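You operate a simulated robot arm through the tools that you are given. There is no shell and no other tool. Be economical: measure what you need, move in short steps, check, and stop when the job is done.

You are at the controls of a simulated robot arm. One attempt, no reset.

## Task
Take the grey rag and put it on the dust cover.

The check looks at the end state, three seconds after you hand in, the way a careful person would. Anything else that was tipped, shoved, dropped, spilled or broken makes it a failure. Lids that push on must go on centred and level and be pressed home; caps that screw on are set level and turned clockwise until they are tight.

## Robot
A 6-joint arm with a two-finger parallel gripper, fixed in place. Base frame: the origin is at the foot of the arm, x ahead of it, y to its left, z up; the work surface is at about z = 0. Lengths are in m, angles in rad, forces in N, time in s.
With the tool pointing down near the work surface it reaches from about 0.14 to 0.58 m from the base axis. Its first joint turns from -1.152 to 1.152 rad. Payload 2.1 kg.
The TCP is the grasp point between the finger pads, 0.03 m short of the fingertips. In the tool frame z runs along the fingers and y along their closing line. The gripper opens to 0.094 m. The fingers are 0.028 m wide and 0.01 m thick; the gripper's body (0.05 by 0.096 m) begins 0.055 m behind the TCP.
Orientation is that of the tool frame in the base frame, as [roll, pitch, yaw] about the fixed x, y, z axes, in that order (R = Rz(yaw) Ry(pitch) Rx(roll)). With the fingers straight down and closing along the base's y, the tool's x points along the base's -x, its y along +y and its z along -z.

## Interface
- The arm moves only by the tool arm_command. Its argument "increments" is a list of rows, each a list of 7 numbers: the shift along the base's x, y, z in m, then the turn, a rotation vector about the base's x, y, z in rad, then the finger opening in m, from 0 to 0.094. In form: [[x, y, z, wx, wy, wz, gripper], ...]. A call has 1 to 20 rows; each row shifts and turns the commanded pose from where the row before left it. Rows are played at 5 a second. More than 0.05 m and 0.15 rad between two rows, or a gripper value outside its range, and nothing of the call is played. Where a pose cannot be reached the arm comes as near as it can. A force on the tool above 40 N (or 10 N above the force at the start of the call, whichever is more), or a blocked arm, ends the call early, and 0.2 s more pass. The fingers move at their own pace (about 0.072 m/s each) and stop on an object; they squeeze with about 37 N. The grip force told is the motor's: it shows also when the fingers shut on nothing. Time passes only in rows, and 0.2 s behind the last, so rows that do not move let the fingers close. The reply holds the time, the measured pose of the TCP, the force on the tool along the base axes, the opening and the grip force, in the units named above and with some noise.
- Cameras (640 x 400 px; columns grow to the right, rows downward): "scene" is fixed at [0.0606, -0.3735, 0.4829]; the picture's right is [0.74, -0.67, 0.00], its down [-0.39, -0.43, -0.81] and it looks along [0.55, 0.60, -0.58] (base axes); focal length 329 px, centre (320, 200). "wrist" rides on the gripper at [0.076, 0.014, -0.102] in the tool frame; the picture's right is [-0.18, 0.98, 0.00], its down [-0.75, -0.14, -0.64] and it looks along [-0.63, -0.12, 0.77] (tool axes); focal length 243 px, centre (320, 200). There is no depth. A picture from a camera that has moved, and an enlarged one, comes with that camera's place and axes in the base frame and with its lens.
- get_image(camera): a new picture of that camera. The clock stands still meanwhile.
- close_up(camera, box): a new picture of the part [left, top, right, bottom] of that camera's present view, enlarged. The clock stands still meanwhile.
- job_done(): hands the job in; it is judged then, once.

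Go step by step. Nothing tells you positions but the pictures and the camera data: compare them with the known pose of the tool, close in by small moves and look again before you grip or let go. The budget is 90 turns and 42 pictures, counting those below and the enlarged ones. Unless the task says otherwise, let go and move clear before handing in, and close with one line.

The tools are called after "Emit:" as name(argument=value, ...) on one line, values as JSON. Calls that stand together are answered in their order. arm_command: Moves the arm, as the interface text tells. Its arguments: {"type":"object","properties":{"increments":{"type":"array","items":{"type":"array","items":{"type":"number"}}}},"required":["increments"]} The other tools are called the same way: get_image (camera) takes a picture; close_up (camera, box) takes an enlarged picture of a part of a camera's view; job_done () hands the job in.

At the start:

```text
time_s: 0.0
ee_pos: [0.3693, 0.0353, 0.2698]
ee_rot: [3.141, 0.001, -3.141]
contact_force: [-0.6, 0.8, -0.3]
grip_width: 0.0941
grasp_force: 0.0
```

scene: 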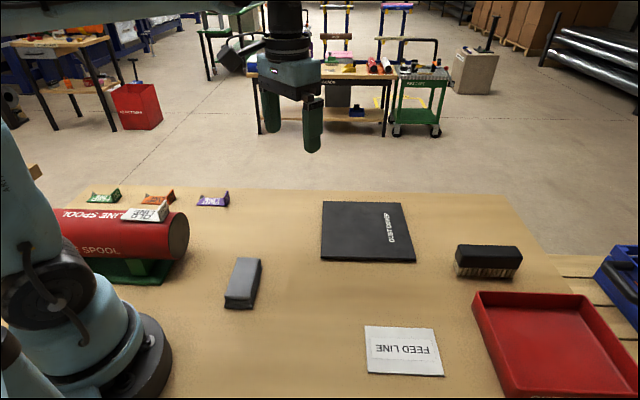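
wrist: 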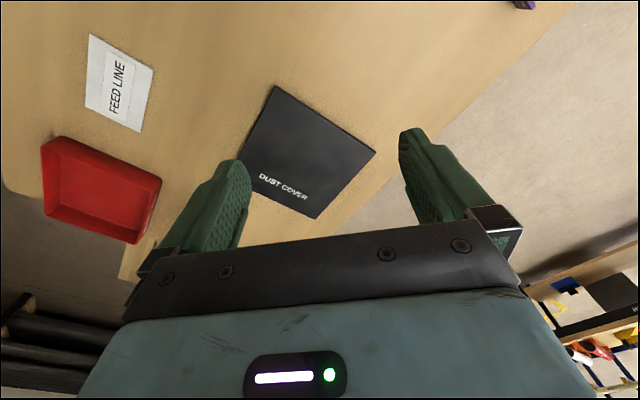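

The grey block-like item near (0.22, 0.01) looks like the folded rag, and the black dust cover lies near (0.52, -0.03). I'll look closer at both.

Emit:
close_up(camera="scene", box=[190, 230, 310, 330])

Emit:
close_up(camera="scene", box=[300, 180, 540, 330])

Emit:
close_up(camera="scene", box=[50, 170, 250, 295])

```text
4.00 times, centred on (250, 280) of scene
camera zoom: at [0.0606, -0.3735, 0.4829], right [0.74, -0.67, 0.0], down [-0.39, -0.43, -0.81], along [0.55, 0.6, -0.58], focal length 1316 px, centre (600, -120)
```

zoom: 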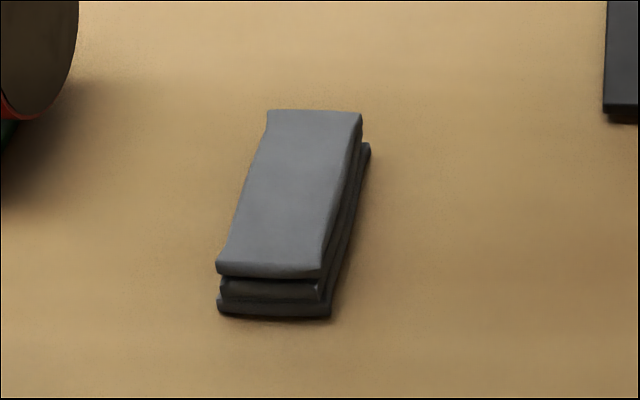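

```text
2.67 times, centred on (420, 255) of scene
camera zoom: at [0.0606, -0.3735, 0.4829], right [0.74, -0.67, 0.0], down [-0.39, -0.43, -0.81], along [0.55, 0.6, -0.58], focal length 877 px, centre (53, 53)
```

zoom: 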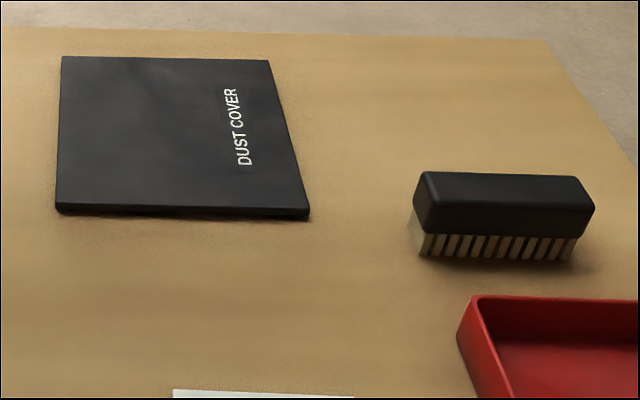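

```text
3.20 times, centred on (150, 232) of scene
camera zoom: at [0.0606, -0.3735, 0.4829], right [0.74, -0.67, 0.0], down [-0.39, -0.43, -0.81], along [0.55, 0.6, -0.58], focal length 1053 px, centre (864, 96)
```

zoom: 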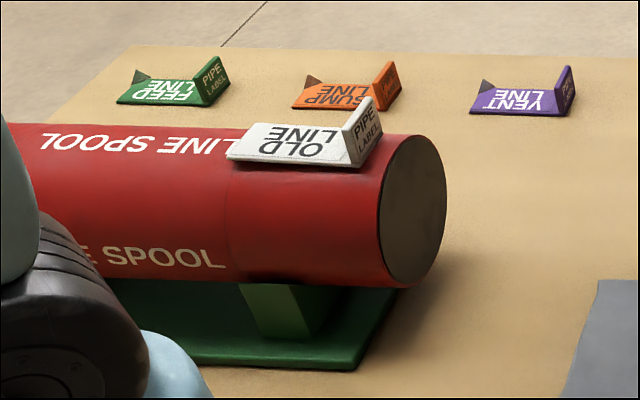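

The rag is a folded stack about 0.05 x 0.094 x 0.03 m. It is centred near (0.229, 0.016) with its long axis at 45° to x. The cover is a square, also at 45°, centred near (0.515, -0.028). I'll move above the rag with yaw turned +45°.

Emit:
arm_command(increments=[[-0.0233, -0.0032, -0.02, 0, 0, 0.1309, 0.09], [-0.0233, -0.0032, -0.02, 0, 0, 0.1309, 0.09], [-0.0233, -0.0032, -0.02, 0, 0, 0.1309, 0.09], [-0.0233, -0.0032, -0.02, 0, 0, 0.1309, 0.09], [-0.0233, -0.0032, -0.02, 0, 0, 0.1309, 0.09], [-0.0233, -0.0032, -0.02, 0, 0, 0.1309, 0.09], [0, 0, 0, 0, 0, 0, 0.09]])

Emit:
get_image(camera="wrist")

Emit:
get_image(camera="scene")

```text
time_s: 1.6
ee_pos: [0.2301, 0.0164, 0.1499]
ee_rot: [-3.141, 0.001, -2.354]
contact_force: [0.6, 0.6, -0.3]
grip_width: 0.0901
grasp_force: 0.0
```

```text
36 pictures are left
camera wrist: at [0.1654, -0.0276, 0.2509], right [-0.57, 0.82, 0.0], down [0.63, 0.43, 0.64], along [0.53, 0.36, -0.77], focal length 243 px, centre (320, 200)
```

wrist: 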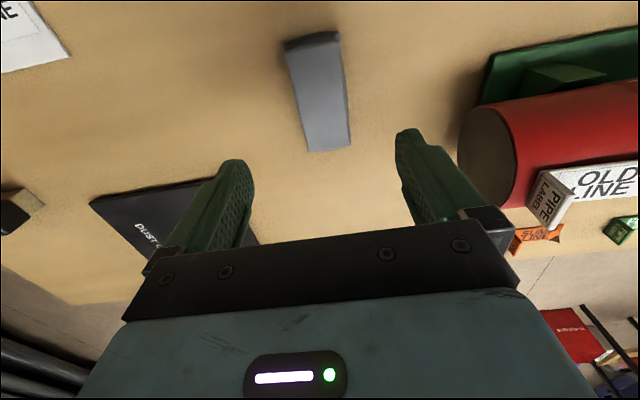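

```text
35 pictures are left
```

scene: 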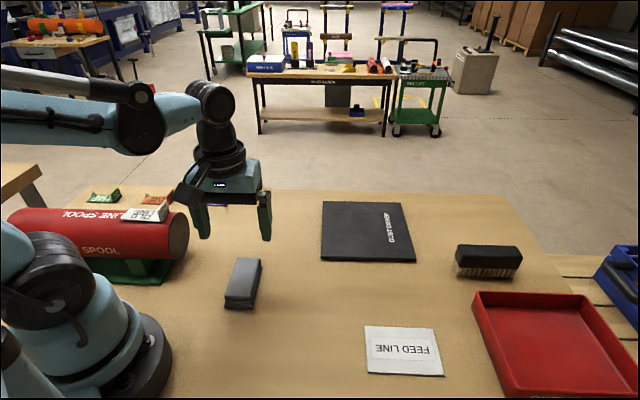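

The wrist view puts the rag's centre near (0.224, 0.013) at 45°, midway between the fingers. I'll go down over it and check before closing.

Emit:
arm_command(increments=[[-0.005, -0.003, -0.02, 0, 0, 0, 0.085], [0, 0, -0.025, 0, 0, 0, 0.085], [0, 0, -0.025, 0, 0, 0, 0.085], [0, 0, -0.02, 0, 0, 0, 0.085], [0, 0, -0.012, 0, 0, 0, 0.085], [0, 0, -0.01, 0, 0, 0, 0.085], [0, 0, 0, 0, 0, 0, 0.085]])

Emit:
close_up(camera="scene", box=[160, 200, 320, 320])

Emit:
get_image(camera="wrist")

```text
time_s: 3.2
ee_pos: [0.2237, 0.012, 0.0395]
ee_rot: [-3.141, 0.001, -2.356]
contact_force: [-0.2, -0.2, -0.4]
grip_width: 0.0849
grasp_force: 0.0
```

```text
3.33 times, centred on (240, 260) of scene
camera zoom: at [0.0606, -0.3735, 0.4829], right [0.74, -0.67, 0.0], down [-0.39, -0.43, -0.81], along [0.55, 0.6, -0.58], focal length 1097 px, centre (587, 0)
```

zoom: 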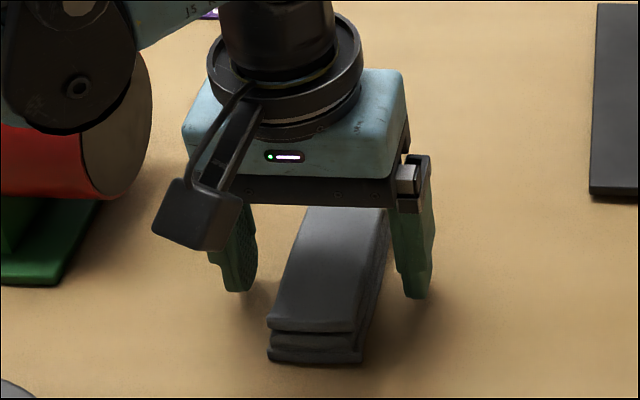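

```text
33 pictures are left
camera wrist: at [0.159, -0.0307, 0.141], right [-0.56, 0.83, 0.0], down [0.63, 0.43, 0.64], along [0.53, 0.36, -0.77], focal length 243 px, centre (320, 200)
```

wrist: 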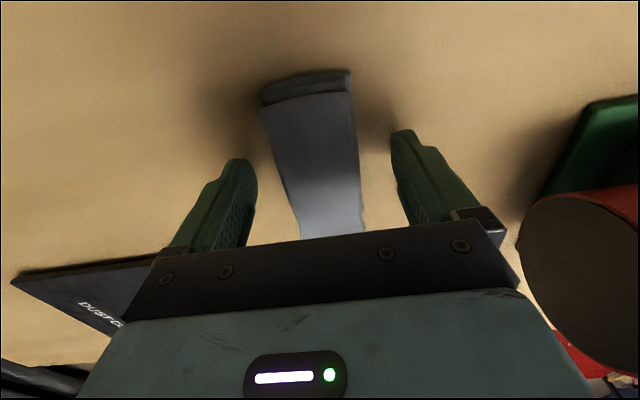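

The fingers straddle the rag well. I'll lower 5 mm, close, then lift gently.

Emit:
arm_command(increments=[[0, 0, -0.005, 0, 0, 0, 0.085], [0, 0, 0, 0, 0, 0, 0.03], [0, 0, 0, 0, 0, 0, 0.0], [0, 0, 0, 0, 0, 0, 0.0], [0, 0, 0, 0, 0, 0, 0.0], [0, 0, 0, 0, 0, 0, 0.0]])

```text
time_s: 4.2
ee_pos: [0.224, 0.0134, 0.0341]
ee_rot: [-3.141, 0.003, -2.355]
contact_force: [-2.3, 0.6, 25.2]
grip_width: 0.0491
grasp_force: 36.6
stopped in row 5: the force on the tool passed its limit (the readings are from after the stop); the commanded pose is now the measured one
```

The fingers hold the rag at 0.049 m, with some vertical load. I'll lift.

Emit:
arm_command(increments=[[0, 0, 0.005, 0, 0, 0, 0.0], [0, 0, 0.01, 0, 0, 0, 0.0], [0, 0, 0.02, 0, 0, 0, 0.0], [0, 0, 0.03, 0, 0, 0, 0.0], [0, 0, 0.03, 0, 0, 0, 0.0], [0, 0, 0, 0, 0, 0, 0.0]])

Emit:
get_image(camera="scene")

Emit:
get_image(camera="wrist")

```text
time_s: 5.6
ee_pos: [0.2245, 0.0139, 0.1299]
ee_rot: [3.14, 0.0, -2.356]
contact_force: [-0.5, -0.5, -1.1]
grip_width: 0.0491
grasp_force: 37.2
```

```text
32 pictures are left
```

scene: 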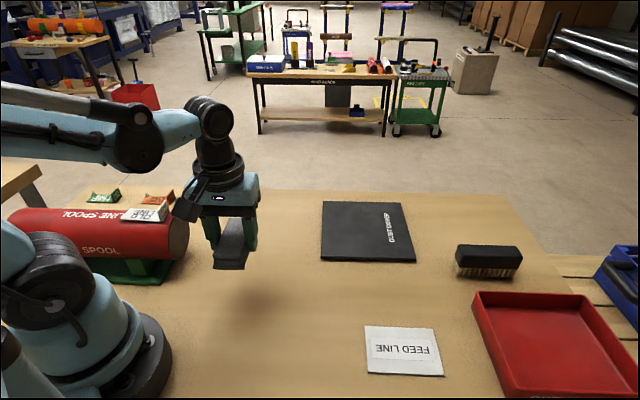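

```text
31 pictures are left
camera wrist: at [0.1588, -0.0294, 0.2328], right [-0.56, 0.83, 0.0], down [0.63, 0.43, 0.64], along [0.53, 0.36, -0.77], focal length 243 px, centre (320, 200)
```

wrist: 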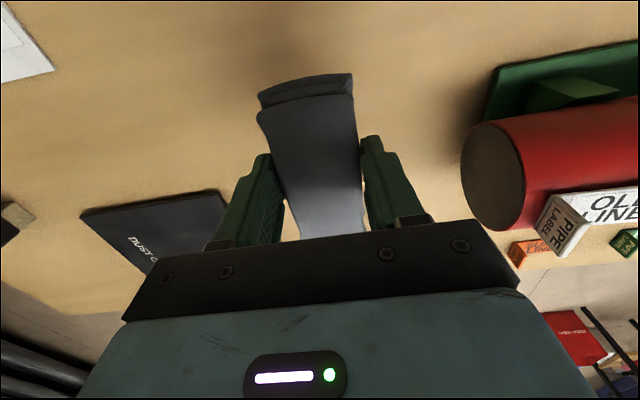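

The rag is held securely. I'll carry it over the cover's centre.

Emit:
arm_command(increments=[[0.0363, -0.0053, 0, 0, 0, 0, 0.0], [0.0363, -0.0053, 0, 0, 0, 0, 0.0], [0.0363, -0.0053, 0, 0, 0, 0, 0.0], [0.0363, -0.0053, 0, 0, 0, 0, 0.0], [0.0363, -0.0053, 0, 0, 0, 0, 0.0], [0.0363, -0.0053, 0, 0, 0, 0, 0.0], [0.0363, -0.0053, 0, 0, 0, 0, 0.0], [0.0363, -0.0053, 0, 0, 0, 0, 0.0], [0, 0, 0, 0, 0, 0, 0.0]])

Emit:
get_image(camera="scene")

Emit:
get_image(camera="wrist")

```text
time_s: 7.6
ee_pos: [0.5183, -0.0319, 0.1301]
ee_rot: [-3.141, 0.002, -2.358]
contact_force: [0.0, 0.7, -0.6]
grip_width: 0.0489
grasp_force: 37.1
```

```text
30 pictures are left
```

scene: 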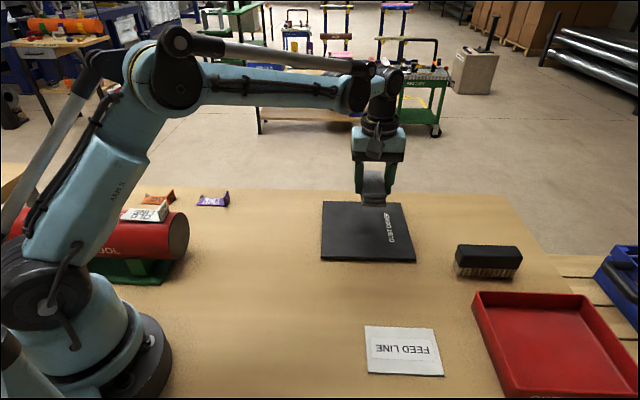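

```text
29 pictures are left
camera wrist: at [0.4528, -0.0747, 0.2324], right [-0.56, 0.83, 0.0], down [0.63, 0.43, 0.64], along [0.53, 0.36, -0.77], focal length 243 px, centre (320, 200)
```

wrist: 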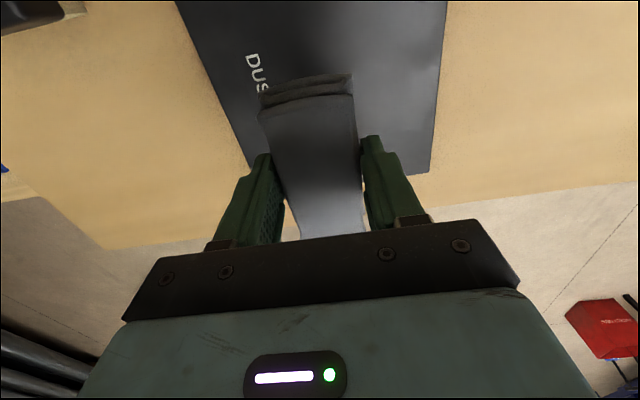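

The cover's centre works out at about (0.514, -0.026). I'll adjust slightly and descend to just above it.

Emit:
arm_command(increments=[[-0.004, 0.005, -0.02, 0, 0, 0, 0.0], [0, 0, -0.025, 0, 0, 0, 0.0], [0, 0, -0.02, 0, 0, 0, 0.0], [0, 0, -0.012, 0, 0, 0, 0.0], [0, 0, 0, 0, 0, 0, 0.0]])

Emit:
close_up(camera="scene", box=[300, 160, 460, 280])

```text
time_s: 8.8
ee_pos: [0.5109, -0.023, 0.0531]
ee_rot: [3.141, 0.001, -2.355]
contact_force: [0.3, -0.2, -1.1]
grip_width: 0.0486
grasp_force: 36.3
```

```text
3.33 times, centred on (380, 220) of scene
camera zoom: at [0.0606, -0.3735, 0.4829], right [0.74, -0.67, 0.0], down [-0.39, -0.43, -0.81], along [0.55, 0.6, -0.58], focal length 1097 px, centre (120, 133)
```

zoom: 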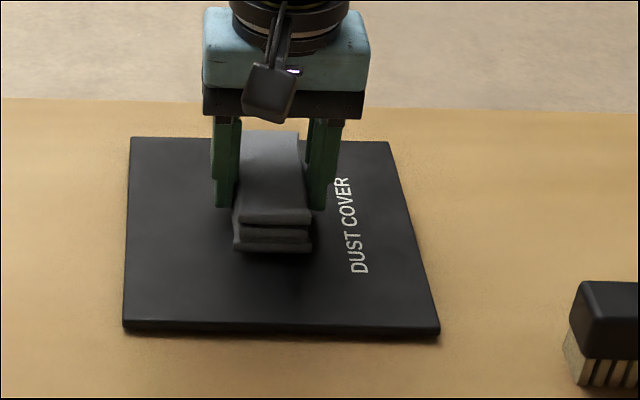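

The rag hangs about 1 cm above the middle of the cover. I'll lower in small steps and watch the force.

Emit:
arm_command(increments=[[0, 0, -0.004, 0, 0, 0, 0.0], [0, 0, -0.003, 0, 0, 0, 0.0], [0, 0, 0, 0, 0, 0, 0.0]])

```text
time_s: 9.6
ee_pos: [0.5114, -0.0242, 0.0458]
ee_rot: [-3.141, 0.001, -2.357]
contact_force: [-0.1, 2.7, 31.1]
grip_width: 0.0487
grasp_force: 37.2
```

The rag has touched down. I'll ease up slightly to relieve the load, then open slowly and only a little.

Emit:
arm_command(increments=[[0, 0, 0.001, 0, 0, 0, 0.0], [0, 0, 0, 0, 0, 0, 0.0]])

```text
time_s: 10.2
ee_pos: [0.5115, -0.0234, 0.0467]
ee_rot: [-3.14, 0.003, -2.356]
contact_force: [7.2, 3.8, 32.6]
grip_width: 0.0487
grasp_force: 37.0
```

Emit:
arm_command(increments=[[0, 0, 0.001, 0, 0, 0, 0.0], [0, 0, 0.001, 0, 0, 0, 0.0], [0, 0, 0, 0, 0, 0, 0.0]])

Emit:
close_up(camera="scene", box=[300, 160, 460, 280])

```text
time_s: 11.0
ee_pos: [0.5106, -0.0232, 0.0472]
ee_rot: [3.14, 0.0, -2.356]
contact_force: [0.3, -0.1, 0.6]
grip_width: 0.0487
grasp_force: 36.6
```

```text
3.33 times, centred on (380, 220) of scene
camera zoom: at [0.0606, -0.3735, 0.4829], right [0.74, -0.67, 0.0], down [-0.39, -0.43, -0.81], along [0.55, 0.6, -0.58], focal length 1097 px, centre (120, 133)
```

zoom: 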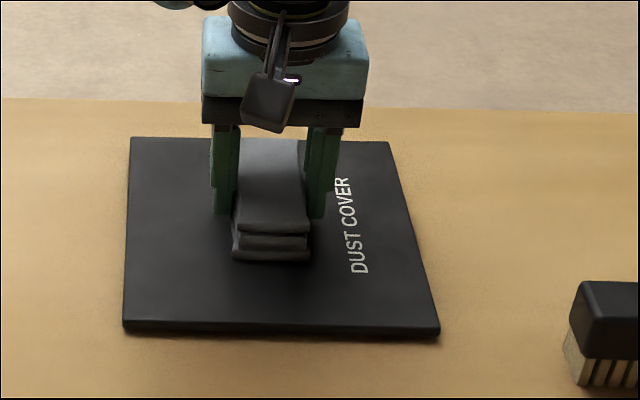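

The rag is level and rests within a millimetre of the cover, with no load. I'll release it and rise.

Emit:
arm_command(increments=[[0, 0, 0, 0, 0, 0, 0.055], [0, 0, 0, 0, 0, 0, 0.07], [0, 0, 0, 0, 0, 0, 0.08], [0, 0, 0, 0, 0, 0, 0.08], [0, 0, 0.01, 0, 0, 0, 0.08], [0, 0, 0.02, 0, 0, 0, 0.08], [0, 0, 0.04, 0, 0, 0, 0.08], [0, 0, 0.04, 0, 0, 0, 0.08], [0, 0, 0.04, 0, 0, 0, 0.08], [0, 0, 0, 0, 0, 0, 0.08]])

Emit:
get_image(camera="scene")

Emit:
close_up(camera="scene", box=[300, 160, 460, 280])

```text
time_s: 13.2
ee_pos: [0.5093, -0.0243, 0.1996]
ee_rot: [3.142, 0.002, -2.356]
contact_force: [0.4, 0.4, -0.5]
grip_width: 0.0802
grasp_force: 0.0
```

```text
26 pictures are left
```

scene: 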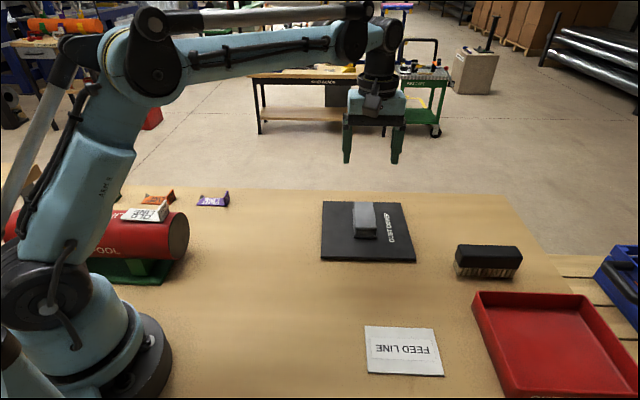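

```text
3.33 times, centred on (380, 220) of scene
camera zoom: at [0.0606, -0.3735, 0.4829], right [0.74, -0.67, 0.0], down [-0.39, -0.43, -0.81], along [0.55, 0.6, -0.58], focal length 1097 px, centre (120, 133)
```

zoom: 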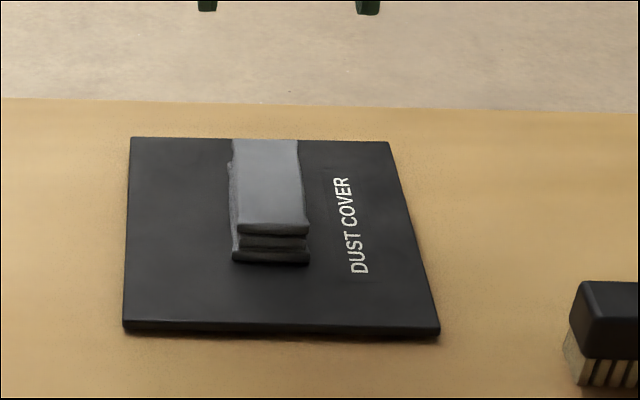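

The rag lies flat on the middle of the dust cover, the cover hasn't moved, and nothing else looks disturbed. The gripper is clear, so I'm handing in.

Emit:
job_done()

```text
The job is handed in.
```

The grey rag is on the dust cover, the gripper is clear of it, and the job is handed in.
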